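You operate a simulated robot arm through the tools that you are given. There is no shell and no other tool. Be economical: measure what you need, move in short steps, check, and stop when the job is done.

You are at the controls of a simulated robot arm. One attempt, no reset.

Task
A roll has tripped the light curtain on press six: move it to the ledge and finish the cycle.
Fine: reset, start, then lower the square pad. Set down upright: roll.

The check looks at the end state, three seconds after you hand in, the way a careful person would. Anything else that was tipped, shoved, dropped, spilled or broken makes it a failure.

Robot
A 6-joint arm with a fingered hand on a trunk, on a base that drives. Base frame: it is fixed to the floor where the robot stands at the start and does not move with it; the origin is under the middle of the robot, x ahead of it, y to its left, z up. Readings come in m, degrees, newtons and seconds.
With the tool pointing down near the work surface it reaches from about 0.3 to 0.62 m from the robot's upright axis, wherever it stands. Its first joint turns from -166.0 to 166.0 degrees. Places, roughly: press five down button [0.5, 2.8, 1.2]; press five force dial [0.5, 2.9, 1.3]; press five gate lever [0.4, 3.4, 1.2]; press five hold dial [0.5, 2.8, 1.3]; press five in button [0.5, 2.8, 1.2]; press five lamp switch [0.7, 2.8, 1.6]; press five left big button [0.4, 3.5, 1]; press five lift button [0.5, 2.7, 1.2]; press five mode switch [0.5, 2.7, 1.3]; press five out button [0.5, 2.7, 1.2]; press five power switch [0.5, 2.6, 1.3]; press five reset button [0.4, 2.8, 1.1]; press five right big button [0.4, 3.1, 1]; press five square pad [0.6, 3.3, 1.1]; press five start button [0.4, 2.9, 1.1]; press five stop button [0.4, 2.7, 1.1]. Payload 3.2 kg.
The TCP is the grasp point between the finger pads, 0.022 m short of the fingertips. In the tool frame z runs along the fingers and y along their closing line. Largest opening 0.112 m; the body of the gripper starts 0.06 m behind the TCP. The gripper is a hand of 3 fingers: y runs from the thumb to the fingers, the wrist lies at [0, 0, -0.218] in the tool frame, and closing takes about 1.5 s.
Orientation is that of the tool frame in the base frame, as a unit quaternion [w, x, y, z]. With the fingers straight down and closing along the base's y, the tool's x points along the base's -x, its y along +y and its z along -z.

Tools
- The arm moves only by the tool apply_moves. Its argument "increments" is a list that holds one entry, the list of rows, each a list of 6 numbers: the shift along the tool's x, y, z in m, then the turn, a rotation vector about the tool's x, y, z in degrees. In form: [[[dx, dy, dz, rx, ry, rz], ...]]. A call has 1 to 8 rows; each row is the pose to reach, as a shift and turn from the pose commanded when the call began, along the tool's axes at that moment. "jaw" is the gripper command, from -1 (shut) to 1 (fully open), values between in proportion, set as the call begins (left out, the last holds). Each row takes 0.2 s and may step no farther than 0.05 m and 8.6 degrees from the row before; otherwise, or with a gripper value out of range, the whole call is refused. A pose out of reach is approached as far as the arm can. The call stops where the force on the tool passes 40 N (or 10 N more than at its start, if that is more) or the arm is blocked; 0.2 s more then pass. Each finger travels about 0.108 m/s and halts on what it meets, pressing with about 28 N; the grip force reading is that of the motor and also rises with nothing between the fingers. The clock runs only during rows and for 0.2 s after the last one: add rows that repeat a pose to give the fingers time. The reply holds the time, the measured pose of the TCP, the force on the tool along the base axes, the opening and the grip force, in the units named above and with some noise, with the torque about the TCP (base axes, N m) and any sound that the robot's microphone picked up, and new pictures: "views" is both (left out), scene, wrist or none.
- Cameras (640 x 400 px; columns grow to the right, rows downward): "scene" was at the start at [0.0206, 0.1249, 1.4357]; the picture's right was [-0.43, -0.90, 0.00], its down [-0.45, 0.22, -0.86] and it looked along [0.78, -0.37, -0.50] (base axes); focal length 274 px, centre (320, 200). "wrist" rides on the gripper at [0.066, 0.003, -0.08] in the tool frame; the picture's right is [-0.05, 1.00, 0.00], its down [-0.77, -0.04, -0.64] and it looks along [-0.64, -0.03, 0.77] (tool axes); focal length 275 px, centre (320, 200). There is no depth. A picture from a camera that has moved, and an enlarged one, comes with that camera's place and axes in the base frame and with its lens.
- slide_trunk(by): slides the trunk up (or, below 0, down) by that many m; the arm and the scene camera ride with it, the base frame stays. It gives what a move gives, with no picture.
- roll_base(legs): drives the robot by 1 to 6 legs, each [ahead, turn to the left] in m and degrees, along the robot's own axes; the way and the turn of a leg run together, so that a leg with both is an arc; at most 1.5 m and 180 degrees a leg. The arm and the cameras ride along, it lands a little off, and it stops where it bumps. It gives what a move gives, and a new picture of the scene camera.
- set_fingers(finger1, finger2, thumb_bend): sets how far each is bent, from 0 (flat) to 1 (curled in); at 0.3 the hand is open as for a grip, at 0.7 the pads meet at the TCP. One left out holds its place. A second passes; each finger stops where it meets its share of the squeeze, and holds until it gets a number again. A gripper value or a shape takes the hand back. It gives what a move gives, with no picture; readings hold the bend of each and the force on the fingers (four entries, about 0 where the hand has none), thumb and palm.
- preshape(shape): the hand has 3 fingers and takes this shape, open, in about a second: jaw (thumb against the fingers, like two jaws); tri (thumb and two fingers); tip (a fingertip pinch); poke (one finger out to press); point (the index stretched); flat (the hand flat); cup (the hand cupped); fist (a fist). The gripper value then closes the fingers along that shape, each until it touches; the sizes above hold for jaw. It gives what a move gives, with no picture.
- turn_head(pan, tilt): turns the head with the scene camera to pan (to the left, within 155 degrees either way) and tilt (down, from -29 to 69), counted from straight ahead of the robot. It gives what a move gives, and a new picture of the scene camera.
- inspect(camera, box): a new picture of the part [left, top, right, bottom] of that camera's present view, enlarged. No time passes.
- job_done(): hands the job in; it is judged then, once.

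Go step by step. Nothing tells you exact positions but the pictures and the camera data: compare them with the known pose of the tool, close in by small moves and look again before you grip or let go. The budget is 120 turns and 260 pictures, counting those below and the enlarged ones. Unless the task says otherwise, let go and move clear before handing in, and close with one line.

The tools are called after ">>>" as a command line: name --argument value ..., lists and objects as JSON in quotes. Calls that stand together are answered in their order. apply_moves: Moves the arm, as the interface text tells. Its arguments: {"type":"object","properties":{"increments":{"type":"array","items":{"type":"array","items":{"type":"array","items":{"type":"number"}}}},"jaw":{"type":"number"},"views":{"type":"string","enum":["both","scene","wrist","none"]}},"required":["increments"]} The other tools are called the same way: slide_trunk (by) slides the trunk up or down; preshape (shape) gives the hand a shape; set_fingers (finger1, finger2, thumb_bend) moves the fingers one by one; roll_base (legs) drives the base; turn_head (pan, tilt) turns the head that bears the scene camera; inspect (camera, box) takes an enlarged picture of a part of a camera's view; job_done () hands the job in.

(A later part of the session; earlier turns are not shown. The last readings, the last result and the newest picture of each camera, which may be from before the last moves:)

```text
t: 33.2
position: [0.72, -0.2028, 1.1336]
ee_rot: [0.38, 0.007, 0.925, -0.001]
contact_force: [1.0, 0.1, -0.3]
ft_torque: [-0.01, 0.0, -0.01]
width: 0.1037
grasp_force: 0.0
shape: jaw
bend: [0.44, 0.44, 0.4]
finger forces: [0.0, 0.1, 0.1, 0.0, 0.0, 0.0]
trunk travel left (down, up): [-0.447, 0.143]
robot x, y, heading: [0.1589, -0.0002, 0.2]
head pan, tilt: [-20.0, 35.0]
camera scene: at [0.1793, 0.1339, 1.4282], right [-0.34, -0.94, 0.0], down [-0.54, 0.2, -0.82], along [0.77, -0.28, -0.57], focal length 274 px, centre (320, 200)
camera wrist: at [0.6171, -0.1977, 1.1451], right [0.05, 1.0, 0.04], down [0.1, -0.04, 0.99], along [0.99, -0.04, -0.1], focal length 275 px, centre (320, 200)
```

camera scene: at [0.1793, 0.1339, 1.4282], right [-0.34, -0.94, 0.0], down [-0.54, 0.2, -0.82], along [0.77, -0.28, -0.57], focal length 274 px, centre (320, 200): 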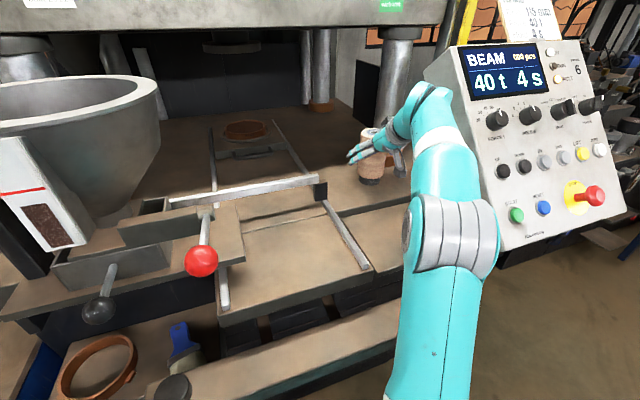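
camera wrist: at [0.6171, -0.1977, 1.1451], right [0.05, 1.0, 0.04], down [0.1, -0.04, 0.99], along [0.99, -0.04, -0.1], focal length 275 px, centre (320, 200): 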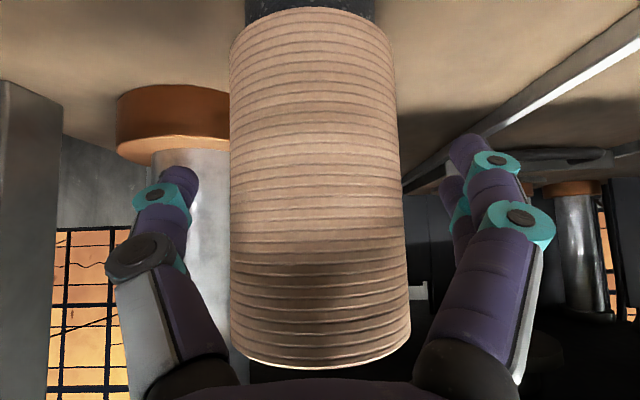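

The roll's axis now sits at the TCP. I'm closing the hand.

>>> apply_moves --increments '[[[0, 0, 0, 0, 0, 0], [0, 0, 0, 0, 0, 0], [0, 0, 0, 0, 0, 0], [0, 0, 0, 0, 0, 0], [0, 0, 0, 0, 0, 0], [0, 0, 0, 0, 0, 0], [0, 0, 0, 0, 0, 0], [0, 0, 0, 0, 0, 0]]]' --jaw -1 --views "both"

```text
t: 35.0
position: [0.7213, -0.2042, 1.1342]
ee_rot: [0.38, 0.007, 0.925, -0.001]
contact_force: [-0.7, -0.3, 0.1]
ft_torque: [0.0, 0.01, -0.02]
width: 0.0614
grasp_force: 28.4
shape: jaw
bend: [0.72, 0.72, 0.71]
finger forces: [12.2, 12.5, 0.0, 0.1, 25.0, 0.0]
trunk travel left (down, up): [-0.447, 0.143]
robot x, y, heading: [0.1593, 0.0028, 0.3]
head pan, tilt: [-20.0, 35.0]
camera scene: at [0.1789, 0.1339, 1.4282], right [-0.34, -0.94, 0.0], down [-0.54, 0.2, -0.82], along [0.77, -0.28, -0.57], focal length 274 px, centre (320, 200)
camera wrist: at [0.6162, -0.1979, 1.1454], right [0.05, 1.0, 0.04], down [0.1, -0.04, 0.99], along [0.99, -0.04, -0.1], focal length 275 px, centre (320, 200)
```

scene: 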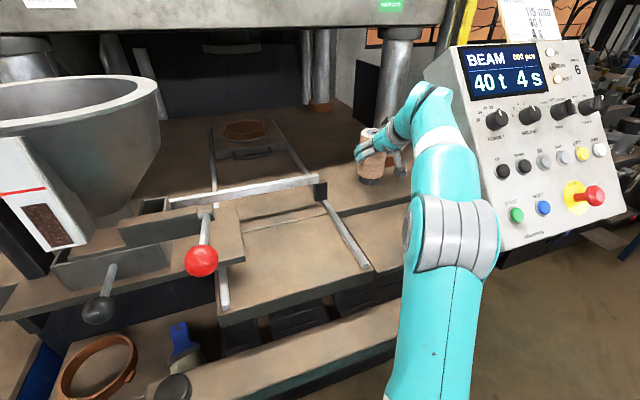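
wrist: 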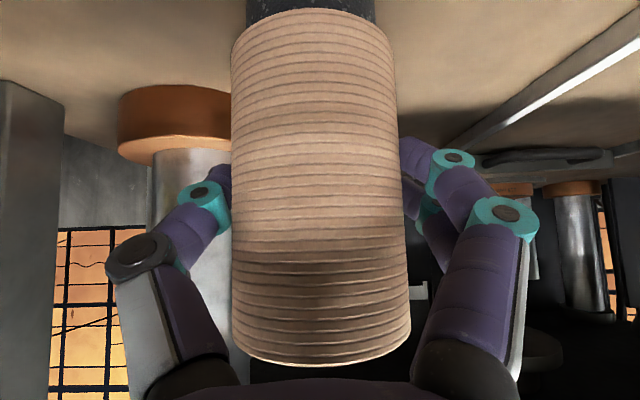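

I have a firm grip at 0.061 m. Next: lift 3.5 cm and move back over the ledge.

>>> slide_trunk --by 0.035

>>> apply_moves --increments '[[[0.024, 0.003, -0.024, 0, 0, 0], [0.049, 0.006, -0.049, 0, 0, 0], [0.073, 0.01, -0.073, 0, 0, 0], [0.097, 0.014, -0.097, 0, 0, 0], [0.12, 0.017, -0.12, 0, 0, 0]]]' --views "both"

```text
t: 35.8
position: [0.7201, -0.2039, 1.1692]
ee_rot: [0.381, 0.007, 0.925, -0.001]
contact_force: [0.5, 0.4, -5.2]
ft_torque: [0.01, 0.06, -0.03]
width: 0.0615
grasp_force: 28.0
shape: jaw
bend: [0.72, 0.72, 0.71]
finger forces: [12.5, 12.6, 0.0, 0.1, 25.1, 0.0]
trunk travel left (down, up): [-0.482, 0.108]
robot x, y, heading: [0.1558, 0.0005, 0.2]
head pan, tilt: [-20.0, 35.0]
```

```text
t: 37.0
position: [0.5494, -0.1827, 1.1703]
ee_rot: [0.381, 0.007, 0.924, -0.001]
contact_force: [0.0, -0.1, -4.2]
ft_torque: [0.0, 0.03, 0.0]
width: 0.0615
grasp_force: 28.1
shape: jaw
bend: [0.72, 0.72, 0.71]
finger forces: [12.5, 12.7, 0.0, 0.0, 25.0, 0.1]
trunk travel left (down, up): [-0.482, 0.108]
robot x, y, heading: [0.1557, 0.0026, 0.1]
head pan, tilt: [-20.0, 35.0]
camera scene: at [0.1786, 0.1342, 1.4632], right [-0.34, -0.94, 0.0], down [-0.54, 0.2, -0.82], along [0.77, -0.28, -0.57], focal length 274 px, centre (320, 200)
camera wrist: at [0.4463, -0.1779, 1.1811], right [0.05, 1.0, 0.03], down [0.1, -0.04, 0.99], along [0.99, -0.04, -0.1], focal length 275 px, centre (320, 200)
```

scene: 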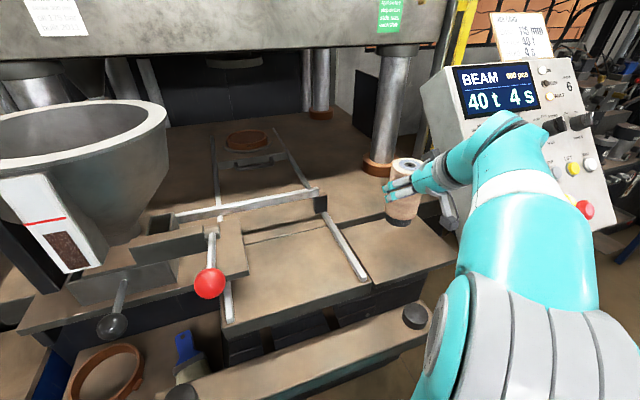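
wrist: 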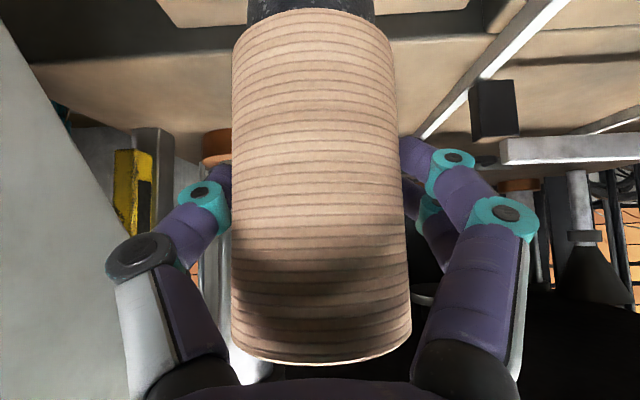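

Roll is lifted and is over the middle of the ledge. I'll lower most of the way with the trunk and look.

>>> slide_trunk --by -0.048

>>> inspect --camera "scene" --box '[320, 120, 480, 300]'

```text
t: 37.9
position: [0.5494, -0.1836, 1.1195]
ee_rot: [0.38, 0.008, 0.925, -0.002]
contact_force: [-0.3, 0.5, -5.1]
ft_torque: [0.02, 0.06, -0.02]
width: 0.0612
grasp_force: 28.0
shape: jaw
bend: [0.72, 0.72, 0.71]
finger forces: [12.6, 12.7, 0.0, 0.0, 25.1, 0.0]
trunk travel left (down, up): [-0.434, 0.156]
robot x, y, heading: [0.1623, -0.0023, 0.0]
head pan, tilt: [-20.0, 35.0]
```

```text
2.22 times, centred on (400, 210) of scene
camera zoom: at [0.1789, 0.1339, 1.4152], right [-0.34, -0.94, 0.0], down [-0.54, 0.2, -0.82], along [0.77, -0.28, -0.57], focal length 609 px, centre (142, 178)
```

zoom: 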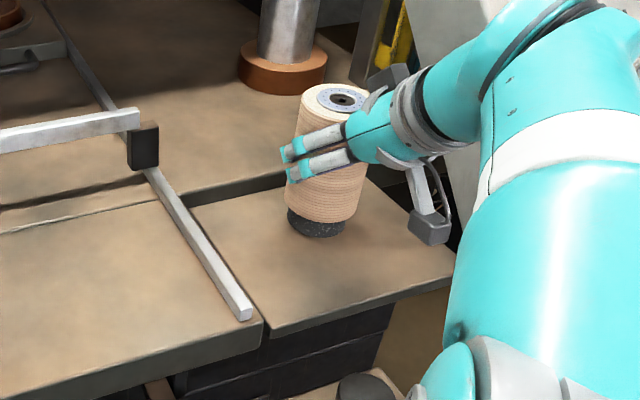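

The roll sits over the middle of the ledge about 1 cm up. I'll lower it by millimetres and watch the force.

>>> apply_moves --increments '[[[0.002, 0, 0.002, 0, 0, 0], [0.004, 0, 0.004, 0, 0, 0], [0.0055, 0, 0.0055, 0, 0, 0]]]' --views "none"

```text
t: 38.6
position: [0.5506, -0.1833, 1.1133]
ee_rot: [0.382, 0.007, 0.924, -0.002]
contact_force: [0.5, 1.0, -1.6]
ft_torque: [-0.04, 0.01, 0.01]
width: 0.0619
grasp_force: 28.6
shape: jaw
bend: [0.72, 0.72, 0.71]
finger forces: [12.4, 12.8, 0.1, 0.0, 25.0, 0.1]
trunk travel left (down, up): [-0.434, 0.156]
robot x, y, heading: [0.1554, -0.0, 0.1]
head pan, tilt: [-20.0, 35.0]
```

>>> apply_moves --increments '[[[0.0007, 0, 0.0007, 0, 0, 0], [0.0014, 0, 0.0014, 0, 0, 0]]]' --views "wrist"

>>> inspect --camera "scene" --box '[320, 120, 480, 300]'

```text
t: 39.2
position: [0.5503, -0.1833, 1.113]
ee_rot: [0.382, 0.007, 0.924, -0.002]
contact_force: [2.1, -0.5, 9.8]
ft_torque: [0.02, -0.11, 0.05]
width: 0.0614
grasp_force: 28.0
shape: jaw
bend: [0.73, 0.72, 0.71]
finger forces: [12.8, 13.1, 0.0, 0.1, 25.6, 0.0]
trunk travel left (down, up): [-0.434, 0.156]
robot x, y, heading: [0.1583, 0.0028, 0.1]
head pan, tilt: [-20.0, 35.0]
camera wrist: at [0.4467, -0.1778, 1.1243], right [0.05, 1.0, 0.03], down [0.1, -0.04, 0.99], along [0.99, -0.04, -0.1], focal length 275 px, centre (320, 200)
```

wrist: 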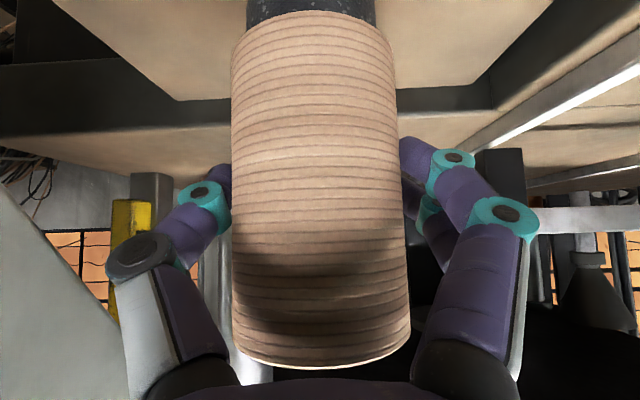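

```text
2.22 times, centred on (400, 210) of scene
camera zoom: at [0.1784, 0.1344, 1.4154], right [-0.34, -0.94, 0.0], down [-0.54, 0.2, -0.82], along [0.77, -0.28, -0.57], focal length 609 px, centre (142, 178)
```

zoom: 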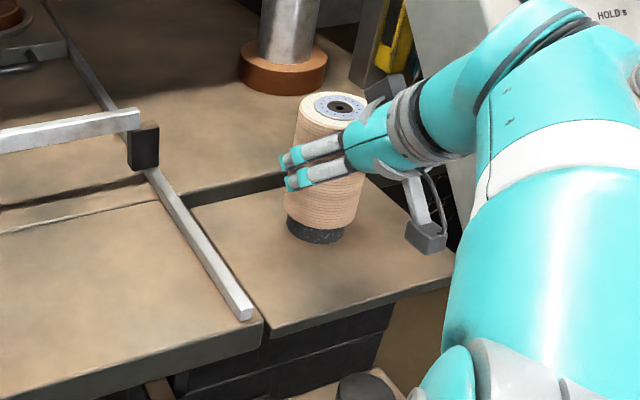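

The roll is seated on the ledge, as the force now pushes up. I'll ease off and open the hand.

>>> apply_moves --increments '[[[-0.0006, 0, -0.0006, 0, 0, 0], [-0.0006, 0, -0.0006, 0, 0, 0], [-0.0006, 0, -0.0006, 0, 0, 0], [-0.0006, 0, -0.0006, 0, 0, 0], [-0.0006, 0, -0.0006, 0, 0, 0]]]' --jaw 0.85 --views "both"

```text
t: 40.5
position: [0.5505, -0.1831, 1.1126]
ee_rot: [0.381, 0.007, 0.925, -0.001]
contact_force: [0.7, 0.5, -1.0]
ft_torque: [-0.02, -0.03, -0.01]
width: 0.1034
grasp_force: 0.0
shape: jaw
bend: [0.45, 0.45, 0.41]
finger forces: [0.0, 0.1, 0.0, 0.1, 0.0, 0.0]
trunk travel left (down, up): [-0.434, 0.156]
robot x, y, heading: [0.1581, 0.0002, 0.2]
head pan, tilt: [-20.0, 35.0]
camera scene: at [0.1786, 0.1341, 1.4152], right [-0.34, -0.94, 0.0], down [-0.54, 0.2, -0.82], along [0.77, -0.28, -0.57], focal length 274 px, centre (320, 200)
camera wrist: at [0.4469, -0.178, 1.1242], right [0.05, 1.0, 0.04], down [0.1, -0.04, 0.99], along [0.99, -0.04, -0.1], focal length 275 px, centre (320, 200)
```

scene: 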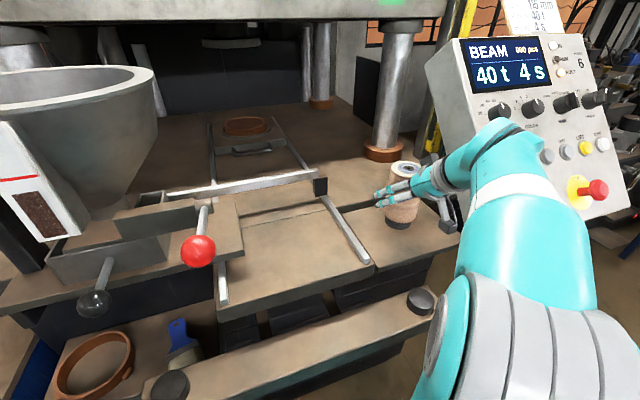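
wrist: 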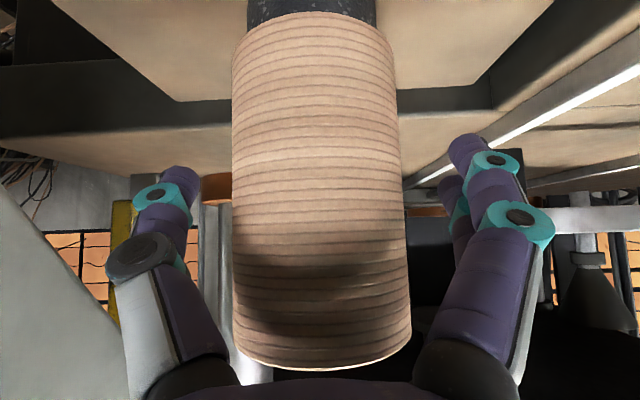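

The roll is released and upright. I'll back the base straight out and look at the roll and panel.

>>> roll_base --legs '[[-0.25, 0]]'

>>> inspect --camera "scene" --box '[300, 40, 540, 260]'

```text
t: 42.3
position: [0.3032, -0.1825, 1.112]
ee_rot: [0.381, 0.006, 0.925, -0.001]
contact_force: [0.7, 0.2, 1.0]
ft_torque: [-0.02, 0.05, 0.0]
width: 0.1035
grasp_force: 0.1
shape: jaw
bend: [0.45, 0.45, 0.41]
finger forces: [0.0, 0.1, 0.0, 0.1, 0.0, 0.0]
trunk travel left (down, up): [-0.434, 0.156]
robot x, y, heading: [-0.0938, -0.0018, 0.1]
head pan, tilt: [-20.0, 35.0]
camera scene: at [-0.0694, 0.1335, 1.4152], right [-0.34, -0.94, 0.0], down [-0.54, 0.19, -0.82], along [0.77, -0.28, -0.57], focal length 274 px, centre (320, 200)
```

scene: 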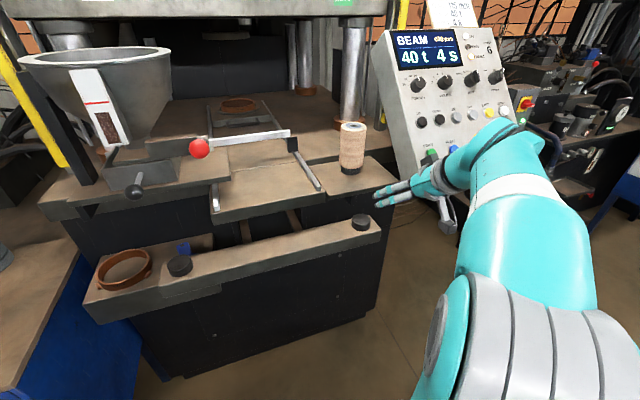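

```text
1.82 times, centred on (420, 150) of scene
camera zoom: at [-0.0694, 0.1335, 1.4152], right [-0.34, -0.94, 0.0], down [-0.54, 0.19, -0.82], along [0.77, -0.28, -0.57], focal length 498 px, centre (138, 291)
```

zoom: 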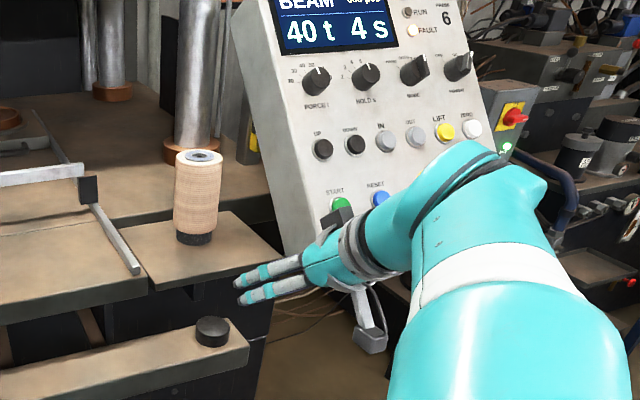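

Panel top row, left to right: UP, DOWN, IN, OUT, LIFT (yellow), ZERO. Below are START (green), RESET (blue) and STOP (red). I'll read the signs for what the square pad is.

>>> turn_head --pan -5 --tilt 5

>>> inspect --camera "scene" --box '[170, 180, 270, 250]'

>>> inspect --camera "scene" --box '[380, 180, 460, 240]'

>>> turn_head --pan 0 --tilt 30

>>> inspect --camera "scene" --box '[200, 60, 400, 240]'

```text
t: 43.2
position: [0.3043, -0.1829, 1.112]
ee_rot: [0.381, 0.005, 0.924, -0.001]
contact_force: [0.8, -0.2, -1.0]
ft_torque: [0.03, 0.0, 0.04]
width: 0.1034
grasp_force: 0.0
shape: jaw
bend: [0.45, 0.45, 0.41]
finger forces: [0.0, 0.0, 0.1, 0.0, 0.0, 0.0]
trunk travel left (down, up): [-0.434, 0.156]
robot x, y, heading: [-0.0901, -0.0004, 0.6]
head pan, tilt: [-5.0, 5.0]
camera scene: at [-0.0604, 0.1556, 1.4633], right [-0.08, -1.0, 0.0], down [-0.09, 0.01, -1.0], along [0.99, -0.08, -0.09], focal length 274 px, centre (320, 200)
```

scene: 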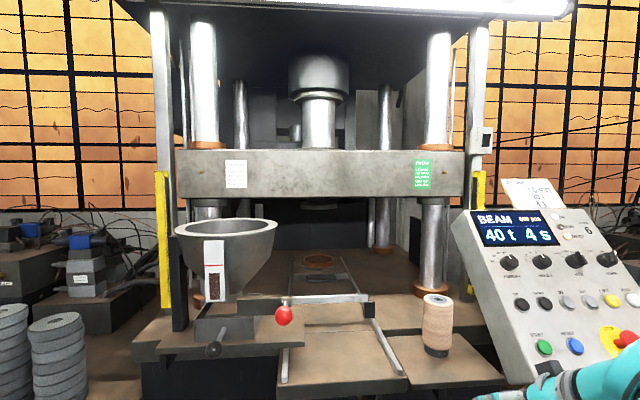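

```text
5.71 times, centred on (220, 215) of scene
camera zoom: at [-0.0604, 0.1556, 1.4633], right [-0.08, -1.0, 0.0], down [-0.09, 0.01, -1.0], along [0.99, -0.08, -0.09], focal length 1566 px, centre (891, 114)
```

zoom: 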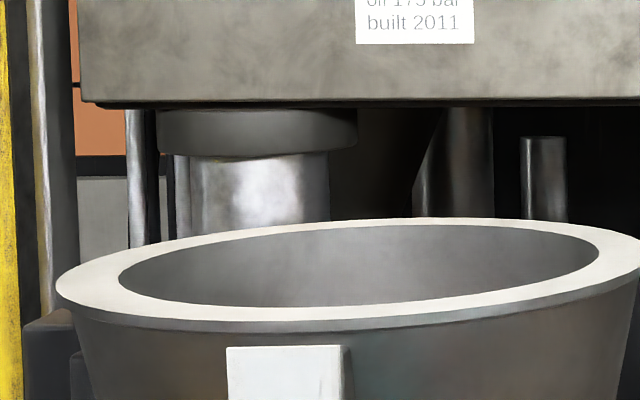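

```text
6.67 times, centred on (420, 210) of scene
camera zoom: at [-0.0604, 0.1556, 1.4633], right [-0.08, -1.0, 0.0], down [-0.09, 0.01, -1.0], along [0.99, -0.08, -0.09], focal length 1828 px, centre (-347, 133)
```

zoom: 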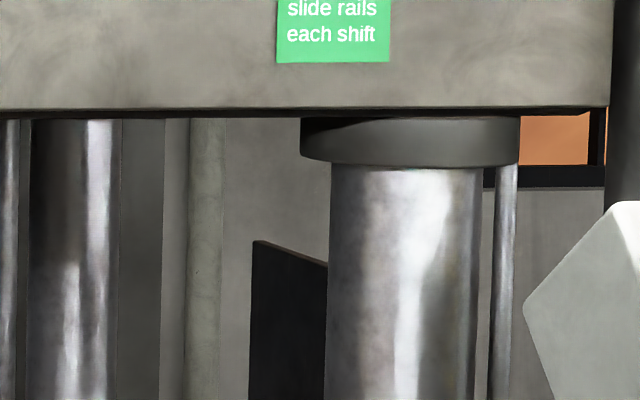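

```text
t: 44.1
position: [0.3038, -0.1821, 1.1123]
ee_rot: [0.381, 0.006, 0.924, -0.001]
contact_force: [-0.2, -0.5, 0.6]
ft_torque: [-0.02, -0.01, 0.02]
width: 0.1035
grasp_force: 0.1
shape: jaw
bend: [0.45, 0.45, 0.41]
finger forces: [0.0, 0.0, 0.0, 0.0, 0.1, 0.0]
trunk travel left (down, up): [-0.434, 0.156]
robot x, y, heading: [-0.091, 0.0013, 0.3]
head pan, tilt: [0.0, 30.0]
camera scene: at [-0.0615, 0.1637, 1.4231], right [0.0, -1.0, 0.0], down [-0.5, 0.0, -0.87], along [0.87, 0.0, -0.5], focal length 274 px, centre (320, 200)
```

scene: 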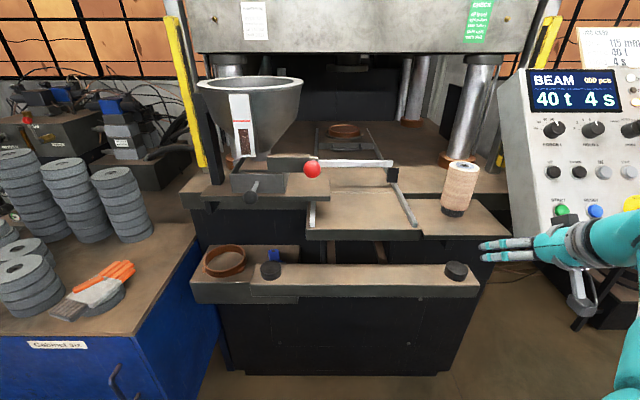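

```text
2.22 times, centred on (300, 150) of scene
camera zoom: at [-0.0615, 0.1637, 1.4231], right [0.0, -1.0, 0.0], down [-0.5, 0.0, -0.87], along [0.87, 0.0, -0.5], focal length 609 px, centre (364, 311)
```

zoom: 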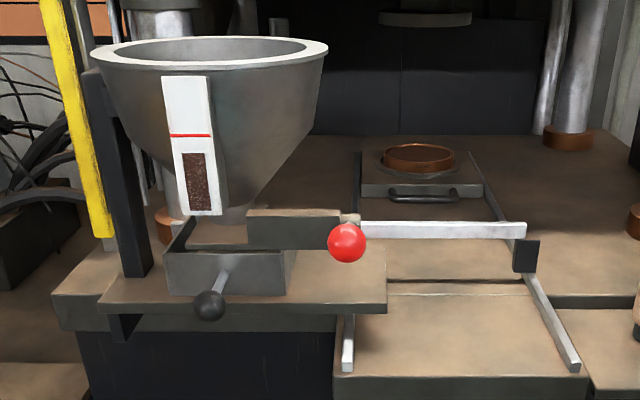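

RESET is near (0.428, -0.413, 1.115), START near (0.428, -0.342, 1.118), and the panel face leans 45°, which suits the hand's present pitch. I'll form the poke shape, raise the hand and look at it.

>>> apply_moves --increments '[[[-0.0, 0, -0.04, 0, 0, 0], [-0.0, 0, -0.08, 0, 0, 0]]]' --views "none"

>>> preshape --shape "poke"

>>> roll_base --legs '[[0.08, 0]]'

>>> turn_head --pan -45 --tilt 30

>>> inspect --camera "wrist" --box '[0, 0, 640, 400]'

```text
t: 44.7
position: [0.2477, -0.1813, 1.1696]
ee_rot: [0.38, 0.006, 0.925, -0.001]
contact_force: [0.4, 0.3, 0.1]
ft_torque: [-0.01, 0.02, 0.03]
width: 0.1034
grasp_force: 0.0
shape: jaw
bend: [0.45, 0.45, 0.41]
finger forces: [0.0, 0.0, 0.0, 0.1, 0.0, 0.1]
trunk travel left (down, up): [-0.434, 0.156]
robot x, y, heading: [-0.0894, 0.0021, 0.2]
head pan, tilt: [0.0, 30.0]
```

```text
t: 45.6
position: [0.2476, -0.1827, 1.1679]
ee_rot: [0.381, 0.007, 0.925, -0.002]
contact_force: [-0.2, 0.5, 0.8]
ft_torque: [0.04, -0.03, 0.01]
width: 0.0
grasp_force: 0.2
shape: poke
bend: [1.0, 1.0, 0.46]
finger forces: [0.0, 0.0, 0.0, 0.0, 0.0, 0.0]
trunk travel left (down, up): [-0.434, 0.156]
robot x, y, heading: [-0.0955, 0.0002, 0.2]
head pan, tilt: [0.0, 30.0]
```

```text
t: 46.7
position: [0.3296, -0.1819, 1.1689]
ee_rot: [0.38, 0.006, 0.925, -0.001]
contact_force: [0.8, 0.5, -0.1]
ft_torque: [-0.02, 0.0, 0.02]
width: 0.0
grasp_force: 0.1
shape: poke
bend: [1.0, 1.0, 0.46]
finger forces: [0.0, 0.1, 0.0, 0.0, 0.1, 0.1]
trunk travel left (down, up): [-0.434, 0.156]
robot x, y, heading: [-0.0113, -0.0003, 0.4]
head pan, tilt: [0.0, 30.0]
camera scene: at [0.0205, 0.1641, 1.423], right [0.01, -1.0, 0.0], down [-0.5, 0.0, -0.87], along [0.87, 0.0, -0.5], focal length 274 px, centre (320, 200)
```

scene: 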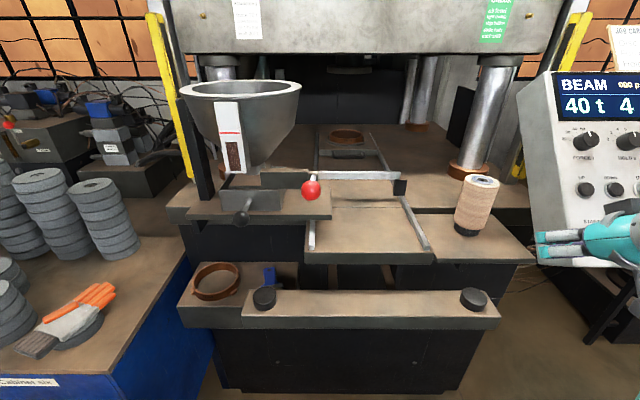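

```text
t: 47.8
position: [0.329, -0.1809, 1.1686]
ee_rot: [0.38, 0.006, 0.925, -0.001]
contact_force: [0.3, 0.6, 1.0]
ft_torque: [-0.01, 0.01, -0.01]
width: 0.0001
grasp_force: 0.0
shape: poke
bend: [1.0, 1.0, 0.46]
finger forces: [0.1, 0.0, 0.1, 0.0, 0.0, 0.0]
trunk travel left (down, up): [-0.434, 0.156]
robot x, y, heading: [-0.0111, -0.0043, 0.3]
head pan, tilt: [-45.0, 30.0]
camera scene: at [-0.0063, 0.1, 1.423], right [-0.7, -0.71, 0.0], down [-0.36, 0.35, -0.87], along [0.62, -0.61, -0.5], focal length 274 px, centre (320, 200)
```

scene: 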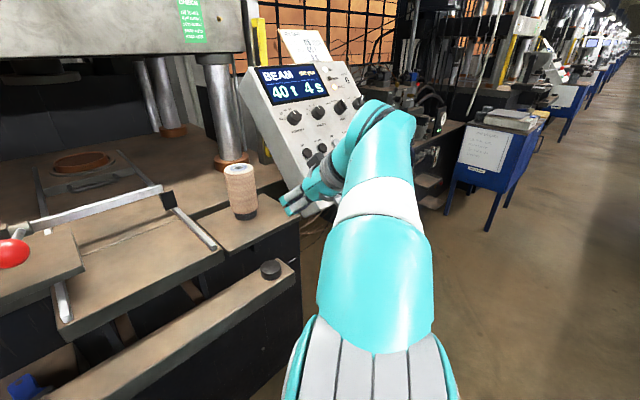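

```text
1.00 times, centred on (320, 200) of wrist (not enlarged: the box is as wide or as high as the picture)
camera zoom: at [0.2257, -0.1765, 1.1805], right [0.05, 1.0, 0.04], down [0.1, -0.04, 0.99], along [0.99, -0.04, -0.1], focal length 275 px, centre (320, 200)
```

zoom: 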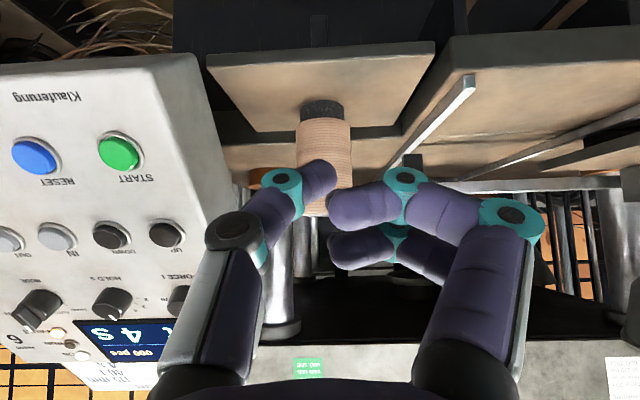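

In the poke shape the thumb tip leads by only about 2 cm. I'll check whether the point shape gives a cleaner tip.

>>> preshape --shape "point"

>>> inspect --camera "wrist" --box '[0, 0, 640, 400]'

>>> inspect --camera "scene" --box '[220, 100, 420, 230]'

```text
t: 48.7
position: [0.3289, -0.1811, 1.1685]
ee_rot: [0.38, 0.005, 0.925, -0.001]
contact_force: [-0.3, -0.2, 0.3]
ft_torque: [-0.01, 0.03, 0.01]
width: 0.0001
grasp_force: 0.1
shape: point
bend: [0.27, 1.0, 0.5]
finger forces: [0.0, 0.1, 0.1, 0.0, 0.1, 0.0]
trunk travel left (down, up): [-0.434, 0.156]
robot x, y, heading: [-0.0058, 0.0011, 0.3]
head pan, tilt: [-45.0, 30.0]
```

```text
1.00 times, centred on (320, 200) of wrist (not enlarged: the box is as wide or as high as the picture)
camera zoom: at [0.2257, -0.1765, 1.1805], right [0.05, 1.0, 0.04], down [0.1, -0.04, 0.99], along [0.99, -0.04, -0.1], focal length 275 px, centre (320, 200)
```

zoom: 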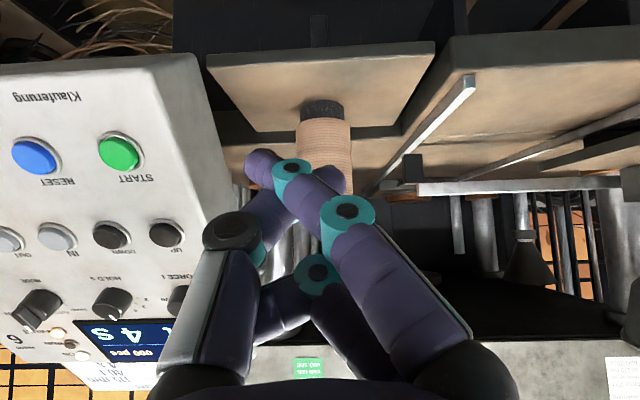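

```text
3.08 times, centred on (320, 165) of scene
camera zoom: at [-0.0063, 0.1, 1.423], right [-0.7, -0.71, 0.0], down [-0.36, 0.35, -0.87], along [0.62, -0.61, -0.5], focal length 844 px, centre (320, 308)
```

zoom: 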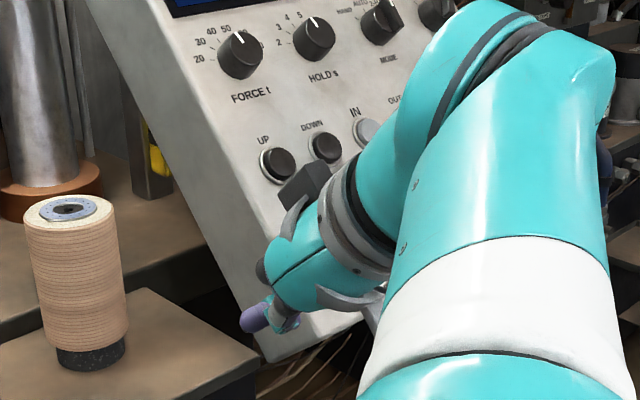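

The point shape crosses the fingers, so poke is better. I'll go back to it, tilt the hand 15° so the curled fingers stay back, and stand off RESET by about 4 cm.

>>> preshape --shape "poke"

>>> apply_moves --increments '[[[-0.0, -0.04, 0.0, -2.5, 0, 0], [-0.006, -0.08, 0.01, -5, 0, 0], [-0.012, -0.12, 0.02, -7.5, 0, 0], [-0.018, -0.16, 0.03, -10, 0, 0], [-0.025, -0.2, 0.04, -12.5, 0, 0], [-0.032, -0.239, 0.05, -15, 0, 0]]]' --views "both"

```text
t: 49.6
position: [0.3291, -0.1823, 1.1685]
ee_rot: [0.38, 0.005, 0.925, 0.0]
contact_force: [-0.4, -0.8, -0.3]
ft_torque: [0.05, -0.03, 0.01]
width: 0.0
grasp_force: 0.0
shape: poke
bend: [0.99, 1.0, 1.0]
finger forces: [0.1, 0.0, 0.0, 0.0, 0.0, 0.0]
trunk travel left (down, up): [-0.434, 0.156]
robot x, y, heading: [-0.0071, -0.0008, 0.1]
head pan, tilt: [-45.0, 30.0]
```

```text
t: 51.0
position: [0.4519, -0.3267, 1.1436]
ee_rot: [0.391, -0.004, 0.914, 0.107]
contact_force: [0.5, 1.1, 0.1]
ft_torque: [0.02, 0.01, 0.0]
width: 0.0
grasp_force: 0.1
shape: poke
bend: [0.99, 1.0, 1.0]
finger forces: [0.1, 0.0, 0.0, 0.1, 0.0, 0.0]
out of reach, approached as far as the arm can: row 1, 2, 3, 4, 5, 6
trunk travel left (down, up): [-0.434, 0.156]
robot x, y, heading: [-0.0118, -0.0001, 0.2]
head pan, tilt: [-45.0, 30.0]
camera scene: at [-0.0062, 0.0994, 1.4231], right [-0.7, -0.71, 0.0], down [-0.36, 0.35, -0.87], along [0.62, -0.61, -0.5], focal length 274 px, centre (320, 200)
camera wrist: at [0.3481, -0.3353, 1.151], right [-0.06, 0.97, 0.23], down [0.08, -0.22, 0.97], along [0.99, 0.08, -0.07], focal length 275 px, centre (320, 200)
```

scene: 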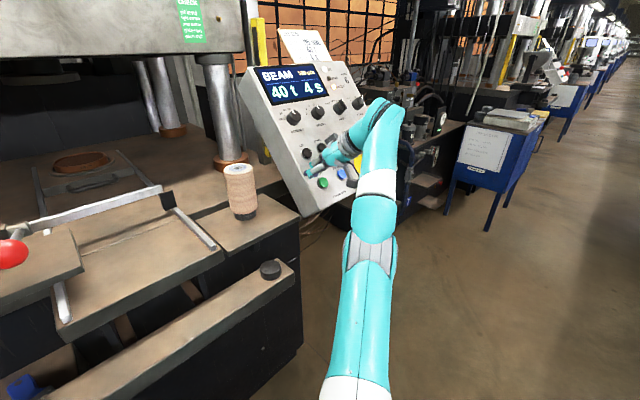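
wrist: 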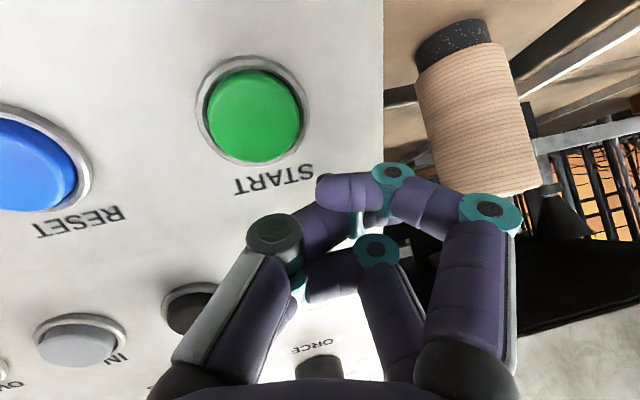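

The arm stretched into the bad branch again because the wrist was too close to the robot's axis. Nothing was touched, so I'll back the base away and recover as before.

>>> roll_base --legs '[[-0.22, 0]]'

>>> slide_trunk --by 0.1

>>> apply_moves --increments '[[[0.0, 0.0, -0.03, 2.5, 0, 0], [0, 0.0, -0.06, 5, 0, 0], [0, 0.0, -0.09, 7.5, 0, 0]]]' --views "both"

```text
t: 52.7
position: [0.2316, -0.3282, 1.1435]
ee_rot: [0.393, -0.004, 0.914, 0.107]
contact_force: [1.4, -0.3, 0.8]
ft_torque: [-0.01, 0.0, 0.01]
width: 0.0
grasp_force: 0.0
shape: poke
bend: [0.99, 1.0, 1.0]
finger forces: [0.0, 0.1, 0.0, 0.1, 0.0, 0.0]
trunk travel left (down, up): [-0.434, 0.156]
robot x, y, heading: [-0.2312, 0.0001, 0.3]
head pan, tilt: [-45.0, 30.0]
camera scene: at [-0.2275, 0.0988, 1.423], right [-0.7, -0.71, 0.0], down [-0.35, 0.35, -0.87], along [0.62, -0.61, -0.5], focal length 274 px, centre (320, 200)
```

scene: 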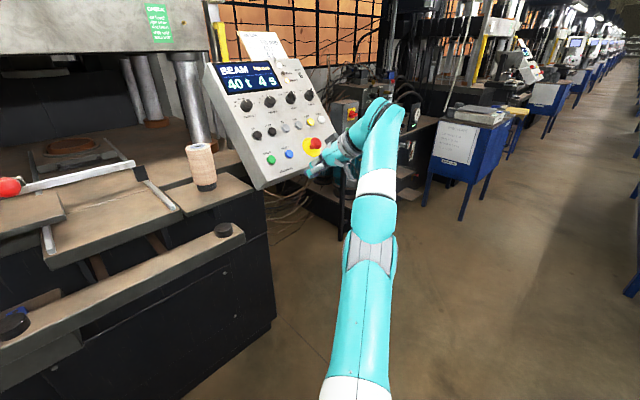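

```text
t: 54.0
position: [0.231, -0.3286, 1.2437]
ee_rot: [0.393, -0.004, 0.913, 0.107]
contact_force: [-0.7, -0.1, 0.7]
ft_torque: [0.0, 0.03, -0.03]
width: 0.0
grasp_force: 0.0
shape: poke
bend: [0.99, 1.0, 1.0]
finger forces: [0.1, 0.0, 0.1, 0.0, 0.1, 0.0]
trunk travel left (down, up): [-0.534, 0.056]
robot x, y, heading: [-0.2337, -0.0037, 0.1]
head pan, tilt: [-45.0, 30.0]
```

```text
t: 54.8
position: [0.1834, -0.327, 1.2935]
ee_rot: [0.392, 0.027, 0.919, 0.045]
contact_force: [0.7, -0.4, -0.2]
ft_torque: [0.02, -0.04, 0.02]
width: 0.0002
grasp_force: 0.1
shape: poke
bend: [1.0, 1.0, 1.0]
finger forces: [0.0, 0.0, 0.0, 0.0, 0.0, 0.0]
out of reach, approached as far as the arm can: row 1, 2, 3
trunk travel left (down, up): [-0.534, 0.056]
robot x, y, heading: [-0.2268, 0.0003, 0.6]
head pan, tilt: [-45.0, 30.0]
camera scene: at [-0.2267, 0.098, 1.523], right [-0.7, -0.71, 0.0], down [-0.36, 0.35, -0.87], along [0.62, -0.61, -0.5], focal length 274 px, centre (320, 200)
camera wrist: at [0.0795, -0.3227, 1.3028], right [0.05, 0.99, 0.14], down [0.07, -0.14, 0.99], along [1.0, -0.04, -0.08], focal length 275 px, centre (320, 200)
```

scene: 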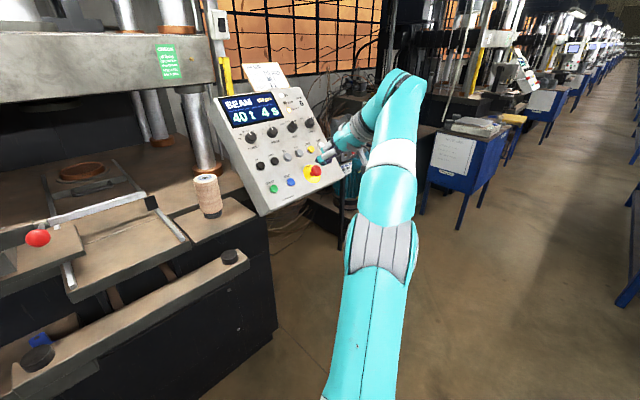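
wrist: 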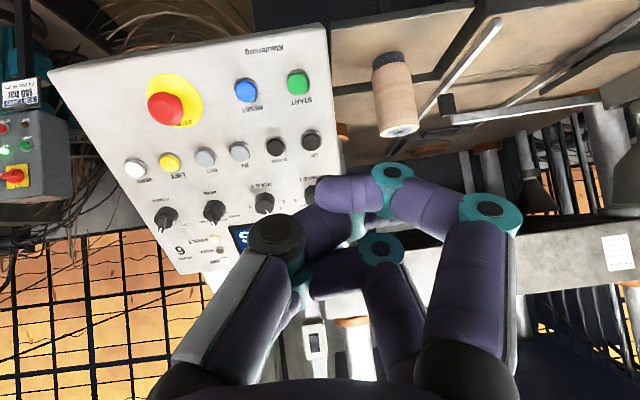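

The elbow is bending again. I'll continue up while un-pitching toward tool-down in free space.

>>> apply_moves --increments '[[[0.0, 0.02, -0.02, 1.5, 8, 0], [0, 0.04, -0.04, 3, 16, 0], [0, 0.06, -0.05, 5, 24, 0], [0, 0.08, -0.05, 7, 32, 0], [0, 0.08, -0.05, 7, 40, 0], [0, 0.08, -0.05, 7, 45, 0]]]' --views "scene"

```text
t: 56.2
position: [0.143, -0.1304, 1.2592]
ee_rot: [0.027, 0.028, 0.999, -0.006]
contact_force: [0.4, -0.1, 0.0]
ft_torque: [-0.06, 0.02, 0.02]
width: 0.0
grasp_force: 0.1
shape: poke
bend: [1.0, 1.0, 1.0]
finger forces: [0.0, 0.0, 0.0, 0.0, 0.0, 0.0]
out of reach, approached as far as the arm can: row 1, 2, 3, 4, 5, 6
trunk travel left (down, up): [-0.534, 0.056]
robot x, y, heading: [-0.2312, 0.0011, 0.5]
head pan, tilt: [-45.0, 30.0]
camera scene: at [-0.2267, 0.1022, 1.5227], right [-0.7, -0.71, 0.0], down [-0.36, 0.35, -0.87], along [0.62, -0.61, -0.5], focal length 274 px, centre (320, 200)
```

scene: 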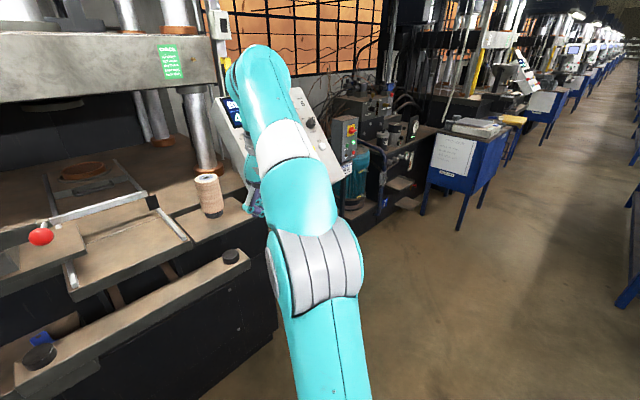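

>>> apply_moves --increments '[[[0.0, 0.0, -0.02, 0, 0, 0], [-0.01, 0, -0.04, 0, 0, 0], [-0.02, 0, -0.06, 0, 0, 0]]]' --views "none"

>>> apply_moves --increments '[[[0.0, 0.0, 0, -1, 0, 1.6], [-0.02, -0.01, 0, -3, 0, 3.2]]]' --views "scene"

```text
t: 57.0
position: [0.1409, -0.1333, 1.2598]
ee_rot: [0.029, 0.027, 0.999, -0.005]
contact_force: [-0.4, 0.2, -0.1]
ft_torque: [-0.01, 0.03, 0.0]
width: 0.0
grasp_force: 0.0
shape: poke
bend: [1.0, 1.0, 1.0]
finger forces: [0.0, 0.0, 0.0, 0.0, 0.0, 0.0]
out of reach, approached as far as the arm can: row 1, 2, 3
trunk travel left (down, up): [-0.534, 0.056]
robot x, y, heading: [-0.2295, -0.0011, 0.2]
head pan, tilt: [-45.0, 30.0]
```

```text
t: 57.6
position: [0.145, -0.133, 1.2486]
ee_rot: [0.011, 0.044, 0.999, 0.011]
contact_force: [-0.4, 0.1, -1.1]
ft_torque: [-0.05, -0.01, 0.0]
width: 0.0
grasp_force: 0.0
shape: poke
bend: [1.0, 1.0, 1.0]
finger forces: [0.0, 0.0, 0.0, 0.0, 0.1, 0.0]
out of reach, approached as far as the arm can: row 1, 2
trunk travel left (down, up): [-0.534, 0.056]
robot x, y, heading: [-0.2312, 0.0014, 0.1]
head pan, tilt: [-45.0, 30.0]
camera scene: at [-0.2276, 0.0992, 1.523], right [-0.7, -0.71, 0.0], down [-0.35, 0.35, -0.87], along [0.62, -0.61, -0.5], focal length 274 px, centre (320, 200)
```

scene: 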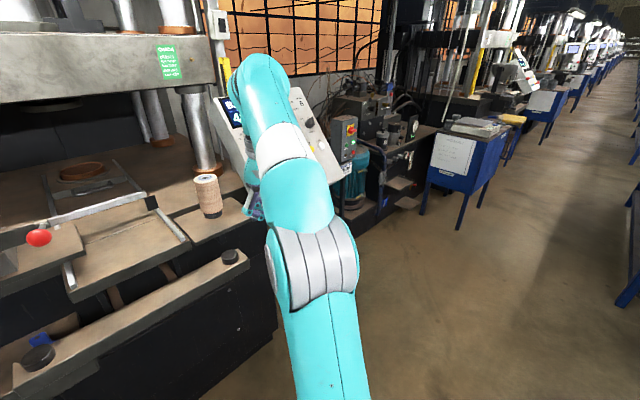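

The command may be lagging at an unreachable pose. A small trunk slide should reset it, and then I'll repeat the back-and-up move that worked before.

>>> slide_trunk --by 0.04

>>> apply_moves --increments '[[[0.02, 0, -0.02, 0, 0, 0], [0.04, 0, -0.04, 0, 0, 0]]]' --views "none"

```text
t: 58.4
position: [0.1462, -0.1339, 1.2898]
ee_rot: [0.011, 0.044, 0.999, 0.011]
contact_force: [-0.2, 0.1, 0.0]
ft_torque: [0.01, -0.01, 0.02]
width: 0.0001
grasp_force: 0.1
shape: poke
bend: [1.0, 1.0, 1.0]
finger forces: [0.0, 0.0, 0.1, 0.1, 0.0, 0.0]
trunk travel left (down, up): [-0.574, 0.016]
robot x, y, heading: [-0.2277, 0.0005, 0.2]
head pan, tilt: [-45.0, 30.0]
```

```text
t: 59.0
position: [0.1164, -0.1256, 1.2985]
ee_rot: [0.01, 0.045, 0.999, 0.011]
contact_force: [0.6, -0.3, 0.1]
ft_torque: [-0.03, 0.02, -0.01]
width: 0.0001
grasp_force: 0.0
shape: poke
bend: [1.0, 1.0, 1.0]
finger forces: [0.0, 0.0, 0.0, 0.1, 0.0, 0.1]
out of reach, approached as far as the arm can: row 1, 2
trunk travel left (down, up): [-0.574, 0.016]
robot x, y, heading: [-0.2258, -0.0006, 0.2]
head pan, tilt: [-45.0, 30.0]
```

The distances fit a simple picture: the shoulder sits near z 0.95 plus trunk travel, and "out of reach" means stretching too far up. With the trunk high, the arm should work lower, so I'll test by moving down.

>>> slide_trunk --by 0.002

>>> apply_moves --increments '[[[0.0, 0, 0.04, 0, 0, 0], [0.0, 0, 0.08, -2.5, 0, 2.5], [0.0, 0, 0.12, -5, 0, 5]]]' --views "both"

```text
t: 59.5
position: [0.1155, -0.1261, 1.3021]
ee_rot: [0.011, 0.045, 0.999, 0.012]
contact_force: [0.4, 0.4, -0.3]
ft_torque: [-0.02, 0.0, -0.03]
width: 0.0
grasp_force: 0.1
shape: poke
bend: [1.0, 1.0, 1.0]
finger forces: [0.0, 0.0, 0.1, 0.0, 0.0, 0.0]
trunk travel left (down, up): [-0.576, 0.014]
robot x, y, heading: [-0.2291, -0.004, 0.5]
head pan, tilt: [-45.0, 30.0]
```

```text
t: 60.4
position: [0.12, -0.1249, 1.1801]
ee_rot: [0.012, 0.088, 0.994, 0.055]
contact_force: [-0.8, -0.8, 0.0]
ft_torque: [0.02, -0.02, 0.0]
width: 0.0
grasp_force: 0.1
shape: poke
bend: [1.0, 1.0, 1.0]
finger forces: [0.1, 0.1, 0.0, 0.0, 0.1, 0.1]
trunk travel left (down, up): [-0.576, 0.014]
robot x, y, heading: [-0.2254, -0.0007, 0.3]
head pan, tilt: [-45.0, 30.0]
camera scene: at [-0.227, 0.0987, 1.565], right [-0.7, -0.71, 0.0], down [-0.36, 0.35, -0.87], along [0.62, -0.61, -0.5], focal length 274 px, centre (320, 200)
camera wrist: at [0.0525, -0.1176, 1.2609], right [0.22, 0.97, 0.11], down [0.73, -0.24, 0.64], along [0.65, -0.06, -0.76], focal length 275 px, centre (320, 200)
```

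scene: 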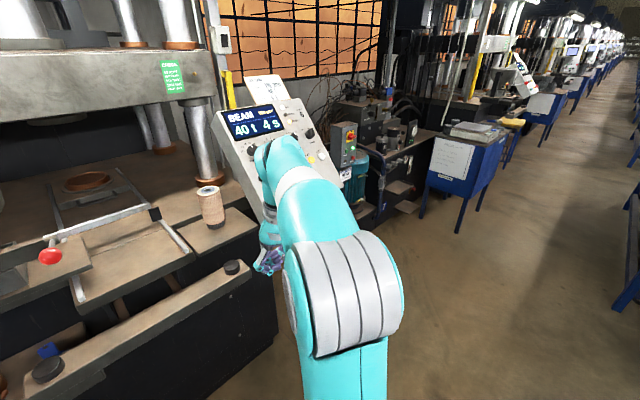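
wrist: 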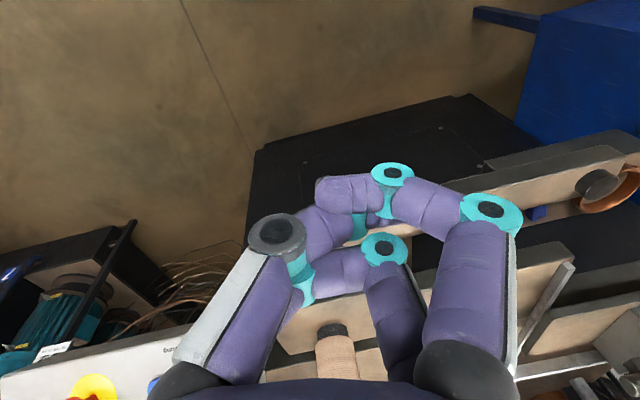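

Confirmed: the arm moves freely when it works lower. I'll fix the orientation, pitch 45° again, re-form the hand, then shift the base right so the panel is well inside reach.

>>> apply_moves --increments '[[[0.0, 0, 0, 3.1, 0.7, -5], [0.0, 0, 0, 6.3, 1.4, -10.1]]]' --jaw 1 --views "none"

>>> apply_moves --increments '[[[-0.02, 0, 0, 0, -7.5, 0], [-0.03, 0, 0, 0, -15, 0], [-0.04, 0, 0, 0, -22.5, 0], [-0.05, 0, 0, 0, -30, 0], [-0.06, 0, 0, 0, -37.5, 0], [-0.06, 0, 0, 0, -45, 0]]]' --views "none"

>>> preshape --shape "jaw"

>>> preshape --shape "poke"

>>> roll_base --legs '[[0, -45], [0.22, 0], [0, 45]]'

>>> inspect --camera "wrist" --box '[0, 0, 640, 400]'

```text
t: 61.0
position: [0.1194, -0.1237, 1.1804]
ee_rot: [0.0, 0.0, 1.0, 0.0]
contact_force: [-0.4, 0.0, 0.1]
ft_torque: [-0.03, 0.0, -0.01]
width: 0.0
grasp_force: 0.1
shape: poke
bend: [1.0, 1.0, 1.0]
finger forces: [0.1, 0.0, 0.0, 0.0, 0.0, 0.0]
trunk travel left (down, up): [-0.576, 0.014]
robot x, y, heading: [-0.2268, -0.0025, 0.5]
head pan, tilt: [-45.0, 30.0]
```

```text
t: 62.4
position: [0.1801, -0.124, 1.1811]
ee_rot: [0.383, 0.0, 0.924, -0.001]
contact_force: [0.2, 0.1, -0.6]
ft_torque: [-0.05, -0.03, -0.01]
width: 0.0
grasp_force: 0.1
shape: poke
bend: [1.0, 1.0, 1.0]
finger forces: [0.1, 0.0, 0.1, 0.0, 0.0, 0.1]
trunk travel left (down, up): [-0.576, 0.014]
robot x, y, heading: [-0.2321, -0.0011, 0.4]
head pan, tilt: [-45.0, 30.0]
```

```text
t: 63.2
position: [0.1798, -0.1234, 1.1811]
ee_rot: [0.383, 0.0, 0.924, -0.001]
contact_force: [-0.3, 0.6, -0.5]
ft_torque: [0.03, 0.0, 0.02]
width: 0.016
grasp_force: 0.0
shape: jaw
bend: [0.3, 0.73, 0.42]
finger forces: [0.1, 0.0, 0.1, 0.0, 0.1, 0.0]
trunk travel left (down, up): [-0.576, 0.014]
robot x, y, heading: [-0.2263, -0.0018, 0.3]
head pan, tilt: [-45.0, 30.0]
```

```text
t: 64.2
position: [0.1785, -0.1245, 1.181]
ee_rot: [0.383, 0.0, 0.924, -0.001]
contact_force: [0.0, -0.7, -0.7]
ft_torque: [0.01, -0.01, -0.02]
width: 0.0001
grasp_force: 0.0
shape: poke
bend: [1.0, 1.0, 1.0]
finger forces: [0.0, 0.0, 0.0, 0.0, 0.0, 0.1]
trunk travel left (down, up): [-0.576, 0.014]
robot x, y, heading: [-0.2299, -0.001, 0.2]
head pan, tilt: [-45.0, 30.0]
```

```text
t: 70.0
position: [0.3382, -0.2817, 1.1803]
ee_rot: [0.382, 0.002, 0.924, -0.001]
contact_force: [-0.3, 0.1, 0.4]
ft_torque: [0.0, 0.04, -0.02]
width: 0.0
grasp_force: 0.1
shape: poke
bend: [1.0, 1.0, 1.0]
finger forces: [0.1, 0.0, 0.1, 0.1, 0.0, 0.1]
trunk travel left (down, up): [-0.576, 0.014]
robot x, y, heading: [-0.0733, -0.1591, -0.2]
head pan, tilt: [-45.0, 30.0]
camera scene: at [-0.068, -0.0578, 1.565], right [-0.71, -0.71, 0.0], down [-0.35, 0.35, -0.87], along [0.61, -0.61, -0.5], focal length 274 px, centre (320, 200)
```

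scene: 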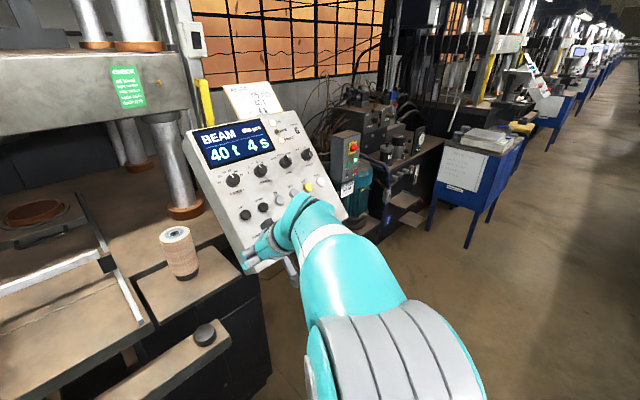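

```text
1.00 times, centred on (320, 200) of wrist (not enlarged: the box is as wide or as high as the picture)
camera zoom: at [0.234, -0.2783, 1.1925], right [0.04, 1.0, 0.03], down [0.1, -0.04, 0.99], along [0.99, -0.03, -0.1], focal length 275 px, centre (320, 200)
```

zoom: 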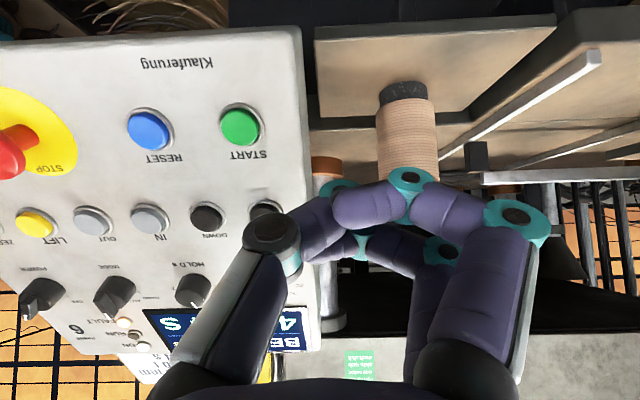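

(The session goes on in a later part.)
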